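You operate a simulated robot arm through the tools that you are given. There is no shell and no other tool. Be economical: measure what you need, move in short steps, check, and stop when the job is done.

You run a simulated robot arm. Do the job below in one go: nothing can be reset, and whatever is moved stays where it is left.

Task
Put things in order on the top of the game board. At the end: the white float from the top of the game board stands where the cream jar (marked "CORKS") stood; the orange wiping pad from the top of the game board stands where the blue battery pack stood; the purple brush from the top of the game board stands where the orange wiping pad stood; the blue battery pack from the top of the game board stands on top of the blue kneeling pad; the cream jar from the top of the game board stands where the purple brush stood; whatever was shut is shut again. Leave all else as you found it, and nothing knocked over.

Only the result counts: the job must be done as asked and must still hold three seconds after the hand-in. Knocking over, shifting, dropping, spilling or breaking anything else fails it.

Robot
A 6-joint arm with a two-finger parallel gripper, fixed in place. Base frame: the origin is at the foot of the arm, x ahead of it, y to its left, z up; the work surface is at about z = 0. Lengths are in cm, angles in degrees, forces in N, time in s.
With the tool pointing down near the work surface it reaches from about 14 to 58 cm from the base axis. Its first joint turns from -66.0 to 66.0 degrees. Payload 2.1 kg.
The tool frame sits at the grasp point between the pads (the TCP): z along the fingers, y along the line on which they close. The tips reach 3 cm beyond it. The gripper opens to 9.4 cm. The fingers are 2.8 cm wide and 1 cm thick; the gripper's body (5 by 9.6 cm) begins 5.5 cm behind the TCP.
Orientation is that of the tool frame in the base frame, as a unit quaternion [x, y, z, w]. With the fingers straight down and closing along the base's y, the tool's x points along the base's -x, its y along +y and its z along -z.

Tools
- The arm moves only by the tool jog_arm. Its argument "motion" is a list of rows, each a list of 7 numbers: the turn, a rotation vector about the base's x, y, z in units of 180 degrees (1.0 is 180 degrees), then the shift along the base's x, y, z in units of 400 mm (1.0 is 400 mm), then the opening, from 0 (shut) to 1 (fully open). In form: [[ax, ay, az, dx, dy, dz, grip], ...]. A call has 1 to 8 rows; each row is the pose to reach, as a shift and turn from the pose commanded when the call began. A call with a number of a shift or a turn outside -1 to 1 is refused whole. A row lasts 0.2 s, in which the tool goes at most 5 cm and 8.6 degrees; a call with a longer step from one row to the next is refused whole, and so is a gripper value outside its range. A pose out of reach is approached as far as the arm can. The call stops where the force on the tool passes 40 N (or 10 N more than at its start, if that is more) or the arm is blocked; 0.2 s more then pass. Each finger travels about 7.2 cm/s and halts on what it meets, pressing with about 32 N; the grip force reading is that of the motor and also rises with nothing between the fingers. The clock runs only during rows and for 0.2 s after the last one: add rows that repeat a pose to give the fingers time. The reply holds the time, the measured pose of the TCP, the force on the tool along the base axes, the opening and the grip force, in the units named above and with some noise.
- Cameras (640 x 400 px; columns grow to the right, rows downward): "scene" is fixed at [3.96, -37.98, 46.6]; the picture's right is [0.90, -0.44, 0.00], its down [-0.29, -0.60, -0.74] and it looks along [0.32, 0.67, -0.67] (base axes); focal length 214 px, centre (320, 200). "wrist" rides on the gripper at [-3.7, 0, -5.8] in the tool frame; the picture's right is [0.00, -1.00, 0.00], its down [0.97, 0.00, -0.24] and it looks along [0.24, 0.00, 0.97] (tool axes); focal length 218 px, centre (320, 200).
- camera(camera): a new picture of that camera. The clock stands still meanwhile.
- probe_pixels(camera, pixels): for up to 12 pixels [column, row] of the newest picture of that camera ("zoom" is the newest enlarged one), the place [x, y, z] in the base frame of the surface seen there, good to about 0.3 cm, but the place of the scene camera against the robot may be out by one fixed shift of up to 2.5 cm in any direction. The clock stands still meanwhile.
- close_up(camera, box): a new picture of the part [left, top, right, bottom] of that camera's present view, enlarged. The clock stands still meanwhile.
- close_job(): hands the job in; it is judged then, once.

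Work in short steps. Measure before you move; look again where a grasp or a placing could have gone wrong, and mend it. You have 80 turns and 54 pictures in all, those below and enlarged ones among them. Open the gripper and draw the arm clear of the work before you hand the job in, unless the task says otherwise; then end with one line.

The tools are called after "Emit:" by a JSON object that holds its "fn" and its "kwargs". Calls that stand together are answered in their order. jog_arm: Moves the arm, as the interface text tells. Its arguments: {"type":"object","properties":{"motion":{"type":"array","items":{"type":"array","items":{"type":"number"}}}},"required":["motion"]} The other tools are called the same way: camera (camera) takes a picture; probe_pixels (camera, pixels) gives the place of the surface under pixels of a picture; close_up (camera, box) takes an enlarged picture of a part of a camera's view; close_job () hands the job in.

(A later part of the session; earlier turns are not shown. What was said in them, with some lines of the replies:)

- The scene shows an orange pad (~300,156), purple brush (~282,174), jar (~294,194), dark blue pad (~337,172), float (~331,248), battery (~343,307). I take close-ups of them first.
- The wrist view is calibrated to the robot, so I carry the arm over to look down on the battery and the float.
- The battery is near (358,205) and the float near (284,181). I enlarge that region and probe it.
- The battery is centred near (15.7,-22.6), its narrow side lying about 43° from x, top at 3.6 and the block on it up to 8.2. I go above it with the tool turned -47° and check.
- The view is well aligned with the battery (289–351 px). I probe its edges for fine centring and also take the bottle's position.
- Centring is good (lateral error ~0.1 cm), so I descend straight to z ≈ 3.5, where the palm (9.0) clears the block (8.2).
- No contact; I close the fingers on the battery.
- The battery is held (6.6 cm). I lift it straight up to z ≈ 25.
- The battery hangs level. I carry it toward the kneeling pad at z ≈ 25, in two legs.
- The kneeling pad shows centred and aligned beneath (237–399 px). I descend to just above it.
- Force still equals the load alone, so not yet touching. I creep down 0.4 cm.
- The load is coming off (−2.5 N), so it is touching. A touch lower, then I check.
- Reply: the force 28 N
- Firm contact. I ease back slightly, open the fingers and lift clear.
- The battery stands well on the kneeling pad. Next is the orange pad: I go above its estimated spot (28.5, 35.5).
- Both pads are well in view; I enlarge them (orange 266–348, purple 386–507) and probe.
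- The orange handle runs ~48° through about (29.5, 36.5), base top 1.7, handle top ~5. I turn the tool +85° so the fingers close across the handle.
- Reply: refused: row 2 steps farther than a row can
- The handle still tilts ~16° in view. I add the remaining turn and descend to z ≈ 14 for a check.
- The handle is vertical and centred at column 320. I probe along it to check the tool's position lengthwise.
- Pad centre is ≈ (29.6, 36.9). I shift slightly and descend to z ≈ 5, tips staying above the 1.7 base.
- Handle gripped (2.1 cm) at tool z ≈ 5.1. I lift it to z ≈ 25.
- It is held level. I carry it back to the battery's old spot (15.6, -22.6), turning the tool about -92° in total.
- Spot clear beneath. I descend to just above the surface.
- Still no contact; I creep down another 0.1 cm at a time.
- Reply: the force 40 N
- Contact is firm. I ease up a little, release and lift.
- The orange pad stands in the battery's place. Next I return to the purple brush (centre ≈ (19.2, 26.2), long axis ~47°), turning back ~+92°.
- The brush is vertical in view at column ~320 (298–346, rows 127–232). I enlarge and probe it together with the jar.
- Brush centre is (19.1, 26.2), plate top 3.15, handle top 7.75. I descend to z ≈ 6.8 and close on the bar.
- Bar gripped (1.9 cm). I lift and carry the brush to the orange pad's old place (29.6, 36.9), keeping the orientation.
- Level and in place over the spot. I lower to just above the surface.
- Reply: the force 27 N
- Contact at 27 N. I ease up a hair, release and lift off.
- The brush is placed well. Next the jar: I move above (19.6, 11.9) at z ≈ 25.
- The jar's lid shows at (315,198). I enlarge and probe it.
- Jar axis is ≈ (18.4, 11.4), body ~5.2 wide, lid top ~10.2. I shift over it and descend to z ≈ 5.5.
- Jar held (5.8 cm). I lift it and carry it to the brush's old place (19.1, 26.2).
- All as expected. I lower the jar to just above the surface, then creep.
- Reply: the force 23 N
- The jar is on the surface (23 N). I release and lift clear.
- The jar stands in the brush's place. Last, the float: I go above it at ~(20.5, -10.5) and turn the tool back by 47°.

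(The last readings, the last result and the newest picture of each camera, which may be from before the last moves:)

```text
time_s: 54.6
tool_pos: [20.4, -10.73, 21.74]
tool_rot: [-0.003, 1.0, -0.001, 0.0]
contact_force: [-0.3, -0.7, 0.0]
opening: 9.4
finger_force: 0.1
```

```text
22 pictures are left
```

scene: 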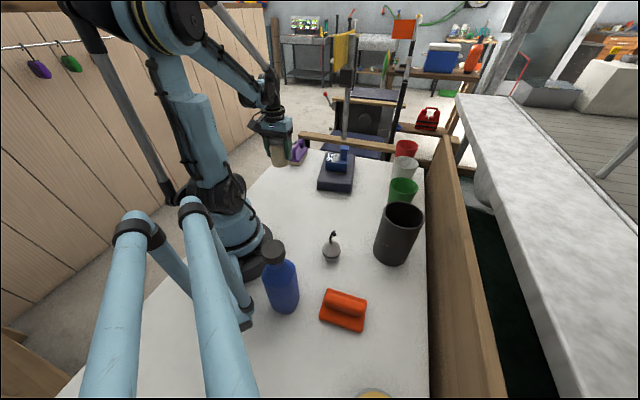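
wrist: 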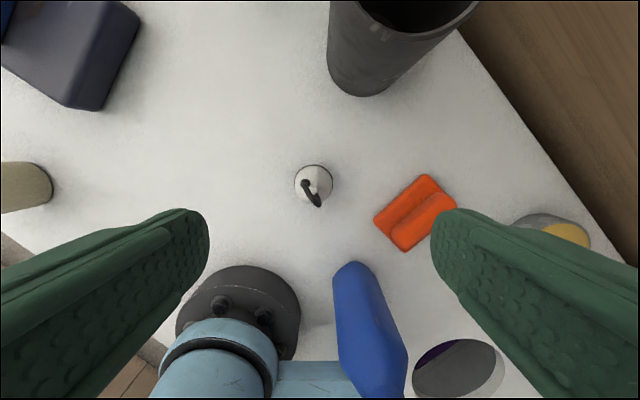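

The float shows at (314,182). I enlarge and probe to get its axis and diameter.

Emit:
{"fn": "close_up", "kwargs": {"camera": "wrist", "box": [274, 157, 354, 207]}}

Emit:
{"fn": "probe_pixels", "kwargs": {"camera": "zoom", "pixels": [[170, 200], [465, 200], [310, 70], [320, 130], [310, 180], [305, 300], [250, 260], [400, 250], [285, 220], [370, 390]]}}

Emit:
{"fn": "close_up", "kwargs": {"camera": "scene", "box": [307, 222, 355, 270]}}

```text
8.00 times, centred on (314, 182) of wrist
```

zoom: 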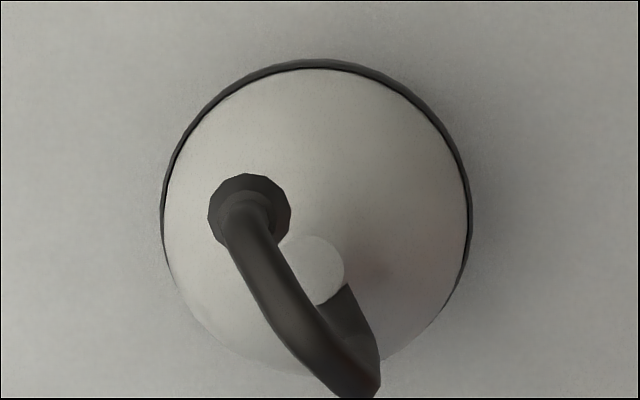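

```text
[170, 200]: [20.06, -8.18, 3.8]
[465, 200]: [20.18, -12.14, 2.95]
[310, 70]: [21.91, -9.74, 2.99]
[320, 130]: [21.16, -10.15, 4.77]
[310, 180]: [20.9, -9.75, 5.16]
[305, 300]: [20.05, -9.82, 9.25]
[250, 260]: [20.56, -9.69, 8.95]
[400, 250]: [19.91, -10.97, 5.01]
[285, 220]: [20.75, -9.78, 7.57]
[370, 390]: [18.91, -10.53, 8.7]
```

```text
8.33 times, centred on (331, 246) of scene
```

zoom: 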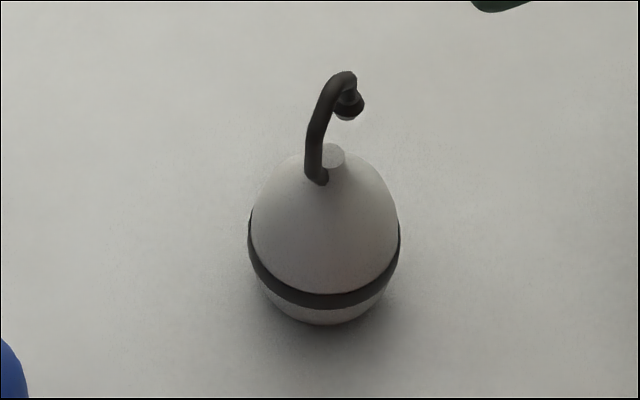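

The float's axis is ≈ (20.0, -10.0), widest (~4.2 cm) at z ≈ 2.7. I probe the hook's top to be sure the palm will clear it.

Emit:
{"fn": "probe_pixels", "kwargs": {"camera": "zoom", "pixels": [[347, 78], [335, 82], [350, 105], [333, 152], [320, 178], [325, 295], [325, 240], [325, 320], [325, 345]]}}

Emit:
{"fn": "probe_pixels", "kwargs": {"camera": "wrist", "pixels": [[304, 183], [306, 187], [309, 193], [313, 200], [317, 204], [319, 206], [313, 165], [345, 190]]}}

```text
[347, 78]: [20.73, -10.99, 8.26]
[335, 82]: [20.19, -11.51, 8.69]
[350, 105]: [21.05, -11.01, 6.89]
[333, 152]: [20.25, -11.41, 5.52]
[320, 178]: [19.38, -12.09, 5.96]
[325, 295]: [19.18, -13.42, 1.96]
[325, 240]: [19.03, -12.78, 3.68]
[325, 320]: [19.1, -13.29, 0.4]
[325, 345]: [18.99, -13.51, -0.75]
```

```text
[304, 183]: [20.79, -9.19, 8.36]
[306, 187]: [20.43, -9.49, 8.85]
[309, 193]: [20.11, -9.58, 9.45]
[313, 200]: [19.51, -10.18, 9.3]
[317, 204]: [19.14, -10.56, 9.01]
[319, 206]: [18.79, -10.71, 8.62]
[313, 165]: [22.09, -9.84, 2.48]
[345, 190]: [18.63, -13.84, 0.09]
```

Hook top is ~9.4, so a tool z of 4.6 leaves the palm at 10.1 and tips at 1.6, below the band at 2.7. I centre and descend.

Emit:
{"fn": "jog_arm", "kwargs": {"motion": [[0, 0, 0, -0.0125, 0.0125, -0.03, 0.9], [0, 0, 0, -0.0125, 0.0125, -0.14, 0.8], [0, 0, 0, -0.0125, 0.0125, -0.25, 0.8], [0, 0, 0, -0.0125, 0.0125, -0.34, 0.8], [0, 0, 0, -0.0125, 0.0125, -0.4, 0.8], [0, 0, 0, -0.0125, 0.0125, -0.43, 0.8], [0, 0, 0, -0.0125, 0.0125, -0.43, 0.8]]}}

Emit:
{"fn": "camera", "kwargs": {"camera": "wrist"}}

Emit:
{"fn": "close_up", "kwargs": {"camera": "scene", "box": [290, 200, 370, 280]}}

```text
time_s: 56.2
tool_pos: [19.75, -10.06, 4.5]
tool_rot: [-0.004, 1.0, 0.0, -0.001]
contact_force: [0.0, -0.6, 0.4]
opening: 7.5
finger_force: 0.1
```

```text
19 pictures are left
```

wrist: 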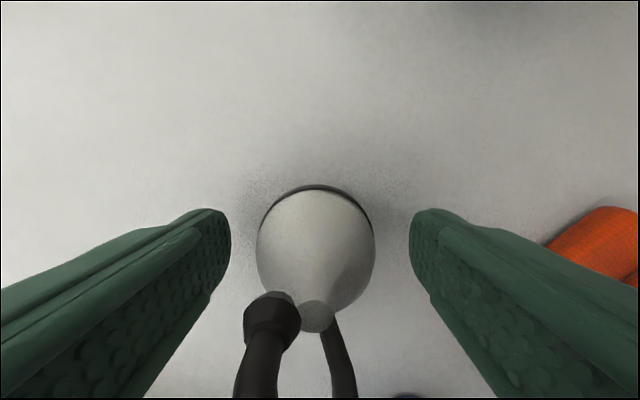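

```text
5.00 times, centred on (330, 240) of scene
```

zoom: 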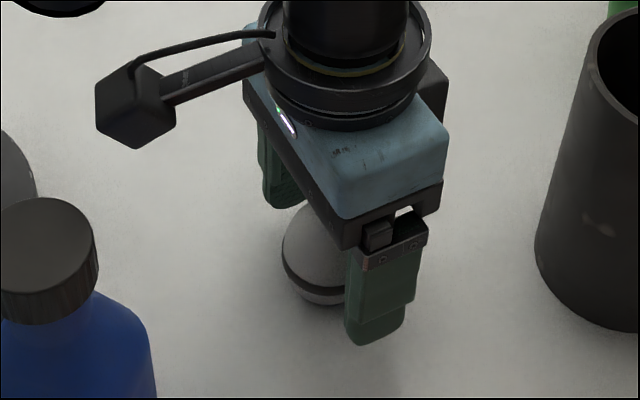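

Float is centred between the fingers (col 316). I close gently.

Emit:
{"fn": "jog_arm", "kwargs": {"motion": [[0, 0, 0, 0, 0, 0, 0.6], [0, 0, 0, 0, 0, 0, 0.45], [0, 0, 0, 0, 0, 0, 0.3], [0, 0, 0, 0, 0, 0, 0.3], [0, 0, 0, 0, 0, 0, 0.3]]}}

Emit:
{"fn": "camera", "kwargs": {"camera": "wrist"}}

```text
time_s: 57.4
tool_pos: [19.98, -10.07, 4.52]
tool_rot: [-0.004, 1.0, 0.0, 0.0]
contact_force: [-0.7, 0.0, 0.4]
opening: 3.9
finger_force: 32.3
```

```text
17 pictures are left
```

wrist: 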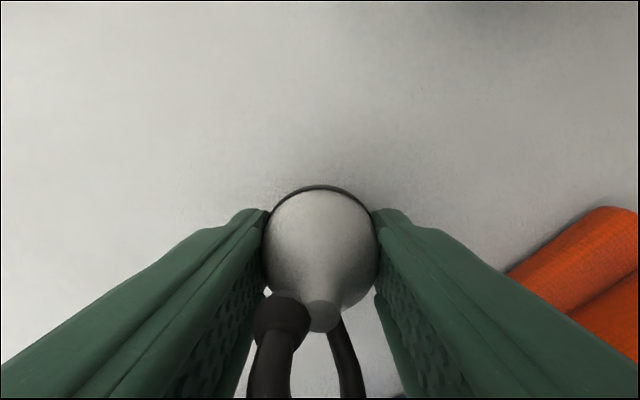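

The float is held upright (3.9 cm). I lift slowly to z ≈ 12 and check it.

Emit:
{"fn": "jog_arm", "kwargs": {"motion": [[0, 0, 0, 0, 0, 0.02, 0.3], [0, 0, 0, 0, 0, 0.06, 0.3], [0, 0, 0, 0, 0, 0.12, 0.3], [0, 0, 0, 0, 0, 0.18, 0.3], [0, 0, 0, 0, 0, 0.2, 0.3]]}}

Emit:
{"fn": "camera", "kwargs": {"camera": "wrist"}}

```text
time_s: 58.6
tool_pos: [20.12, -9.98, 12.69]
tool_rot: [-0.003, 1.0, 0.0, 0.0]
contact_force: [-0.4, -0.3, -0.7]
opening: 3.89
finger_force: 32.2
```

```text
16 pictures are left
```

wrist: 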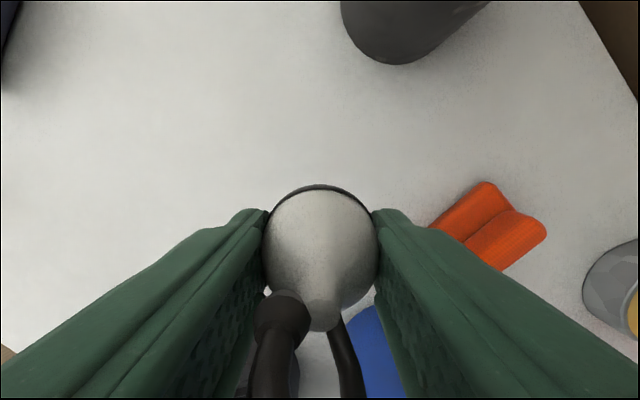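

The float is unchanged in the grip. I carry it to the jar's old place (18.4, 11.4).

Emit:
{"fn": "jog_arm", "kwargs": {"motion": [[0, 0, 0, 0.04, 0.06, 0, 0.3], [0, 0, 0, 0.08, 0.14, 0, 0.3], [0, 0, 0, 0.1, 0.23, 0, 0.3], [0, 0, 0, 0.09, 0.33, 0, 0.3], [0, 0, 0, 0.05, 0.42, 0, 0.3], [0, 0, 0, 0, 0.5, 0, 0.3], [0, 0, 0, -0.04, 0.536, 0, 0.3], [0, 0, 0, -0.04, 0.536, 0, 0.3]]}}

Emit:
{"fn": "jog_arm", "kwargs": {"motion": [[0, 0, 0, 0, 0, -0.08, 0.3], [0, 0, 0, 0, 0, -0.16, 0.3], [0, 0, 0, 0, 0, -0.19, 0.3], [0, 0, 0, 0, 0, -0.196, 0.3]]}}

Emit:
{"fn": "jog_arm", "kwargs": {"motion": [[0, 0, 0, 0, 0, -0.0015, 0.3], [0, 0, 0, 0, 0, -0.003, 0.3]]}}

```text
time_s: 60.4
tool_pos: [18.49, 11.12, 12.59]
tool_rot: [-0.004, 1.0, 0.0, 0.0]
contact_force: [-0.9, 0.4, -0.1]
opening: 3.9
finger_force: 32.0
```

```text
time_s: 61.4
tool_pos: [18.3, 11.37, 4.67]
tool_rot: [-0.003, 1.0, -0.001, 0.0]
contact_force: [-0.5, -0.6, 0.0]
opening: 3.9
finger_force: 32.3
```

```text
time_s: 62.0
tool_pos: [18.31, 11.41, 4.63]
tool_rot: [-0.004, 1.0, 0.0, 0.0]
contact_force: [0.2, -0.8, 0.3]
opening: 3.9
finger_force: 32.1
```

No contact yet; I creep down again in half-millimetre steps.

Emit:
{"fn": "jog_arm", "kwargs": {"motion": [[0, 0, 0, 0, 0, -0.001, 0.3], [0, 0, 0, 0, 0, -0.002, 0.3]]}}

```text
time_s: 62.6
tool_pos: [18.34, 11.28, 4.66]
tool_rot: [-0.003, 1.0, 0.0, 0.0]
contact_force: [-0.2, 0.3, -0.4]
opening: 3.87
finger_force: 31.8
```

Emit:
{"fn": "jog_arm", "kwargs": {"motion": [[0, 0, 0, 0, 0, -0.001, 0.3], [0, 0, 0, 0, 0, -0.002, 0.3]]}}

```text
time_s: 63.2
tool_pos: [18.43, 11.48, 4.57]
tool_rot: [-0.004, 1.0, -0.001, 0.0]
contact_force: [-3.0, -5.9, 30.7]
opening: 3.92
finger_force: 31.3
```

Contact. I ease up a hair and open slowly, without lifting yet, then look.

Emit:
{"fn": "jog_arm", "kwargs": {"motion": [[0, 0, 0, 0, 0, 0.001, 0.3], [0, 0, 0, 0, 0, 0.001, 0.45], [0, 0, 0, 0, 0, 0.001, 0.55], [0, 0, 0, 0, 0, 0.001, 0.75], [0, 0, 0, 0, 0, 0.001, 0.75], [0, 0, 0, 0, 0, 0.001, 0.75]]}}

Emit:
{"fn": "camera", "kwargs": {"camera": "wrist"}}

```text
time_s: 64.6
tool_pos: [18.3, 11.44, 4.56]
tool_rot: [-0.003, 1.0, 0.0, 0.0]
contact_force: [0.3, 0.5, 0.8]
opening: 7.08
finger_force: 0.1
```

```text
15 pictures are left
```

wrist: 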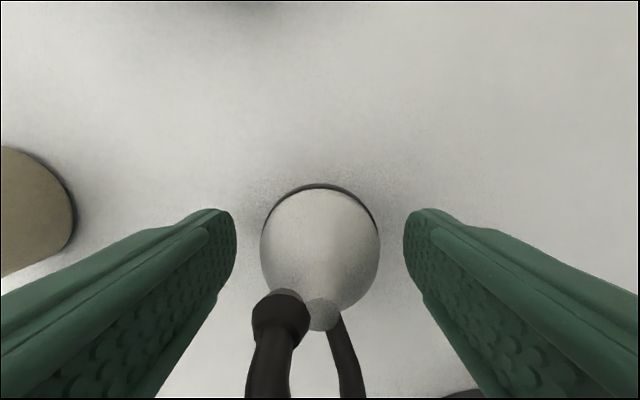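

The float stands free and upright. I lift straight up and away, then survey.

Emit:
{"fn": "jog_arm", "kwargs": {"motion": [[0, 0, 0, 0, 0, 0.05, 0.75], [0, 0, 0, 0, 0, 0.14, 0.75], [0, 0, 0, 0, 0, 0.25, 0.75], [0, 0, 0, 0, 0, 0.36, 1], [0, 0, 0, 0.05, 0, 0.46, 1], [0, 0, 0, 0.11, 0, 0.56, 1], [0, 0, 0, 0.18, 0.02, 0.65, 1], [0, 0, 0, 0.2, 0.03, 0.7, 1]]}}

Emit:
{"fn": "camera", "kwargs": {"camera": "wrist"}}

Emit:
{"fn": "camera", "kwargs": {"camera": "scene"}}

```text
time_s: 66.4
tool_pos: [26.38, 12.58, 32.56]
tool_rot: [-0.004, 1.0, 0.0, 0.0]
contact_force: [-0.3, -1.4, 0.6]
opening: 9.38
finger_force: 0.2
```

```text
14 pictures are left
```

wrist: 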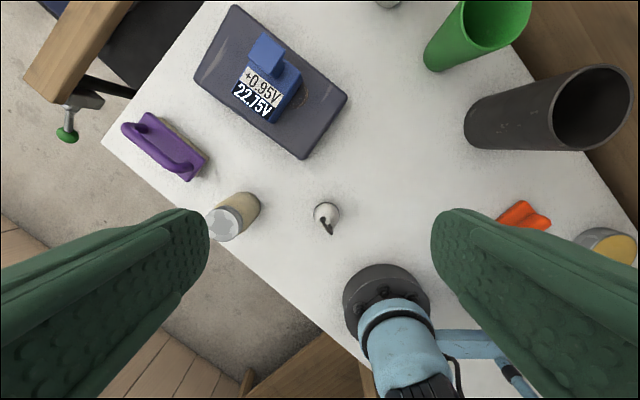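

```text
13 pictures are left
```

scene: 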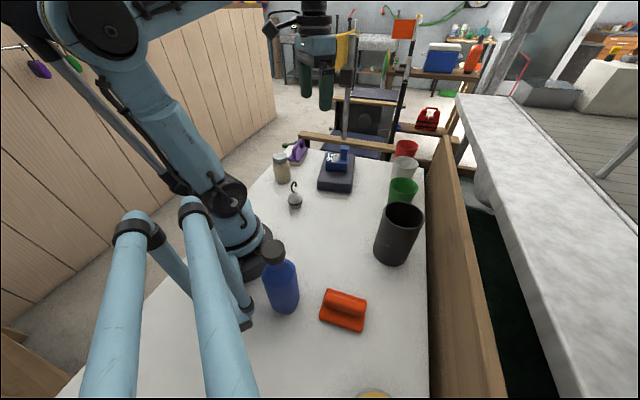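

Everything stands as wanted. I do one quick probe to confirm positions before handing in.

Emit:
{"fn": "probe_pixels", "kwargs": {"camera": "wrist", "pixels": [[326, 208], [222, 223], [160, 145], [285, 95], [520, 215]]}}

```text
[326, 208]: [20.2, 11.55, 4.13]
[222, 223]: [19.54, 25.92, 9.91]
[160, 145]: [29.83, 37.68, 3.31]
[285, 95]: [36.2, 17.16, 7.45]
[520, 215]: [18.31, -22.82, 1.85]
```

Positions match (float, jar, brush, battery, orange pad) and the arm is clear, so I hand in.

Emit:
{"fn": "close_job", "kwargs": {}}

```text
The job is handed in.
```

All five items were moved to their places, upright, with nothing else disturbed, and I handed in with the gripper open and the arm clear; nothing needed opening or shutting.
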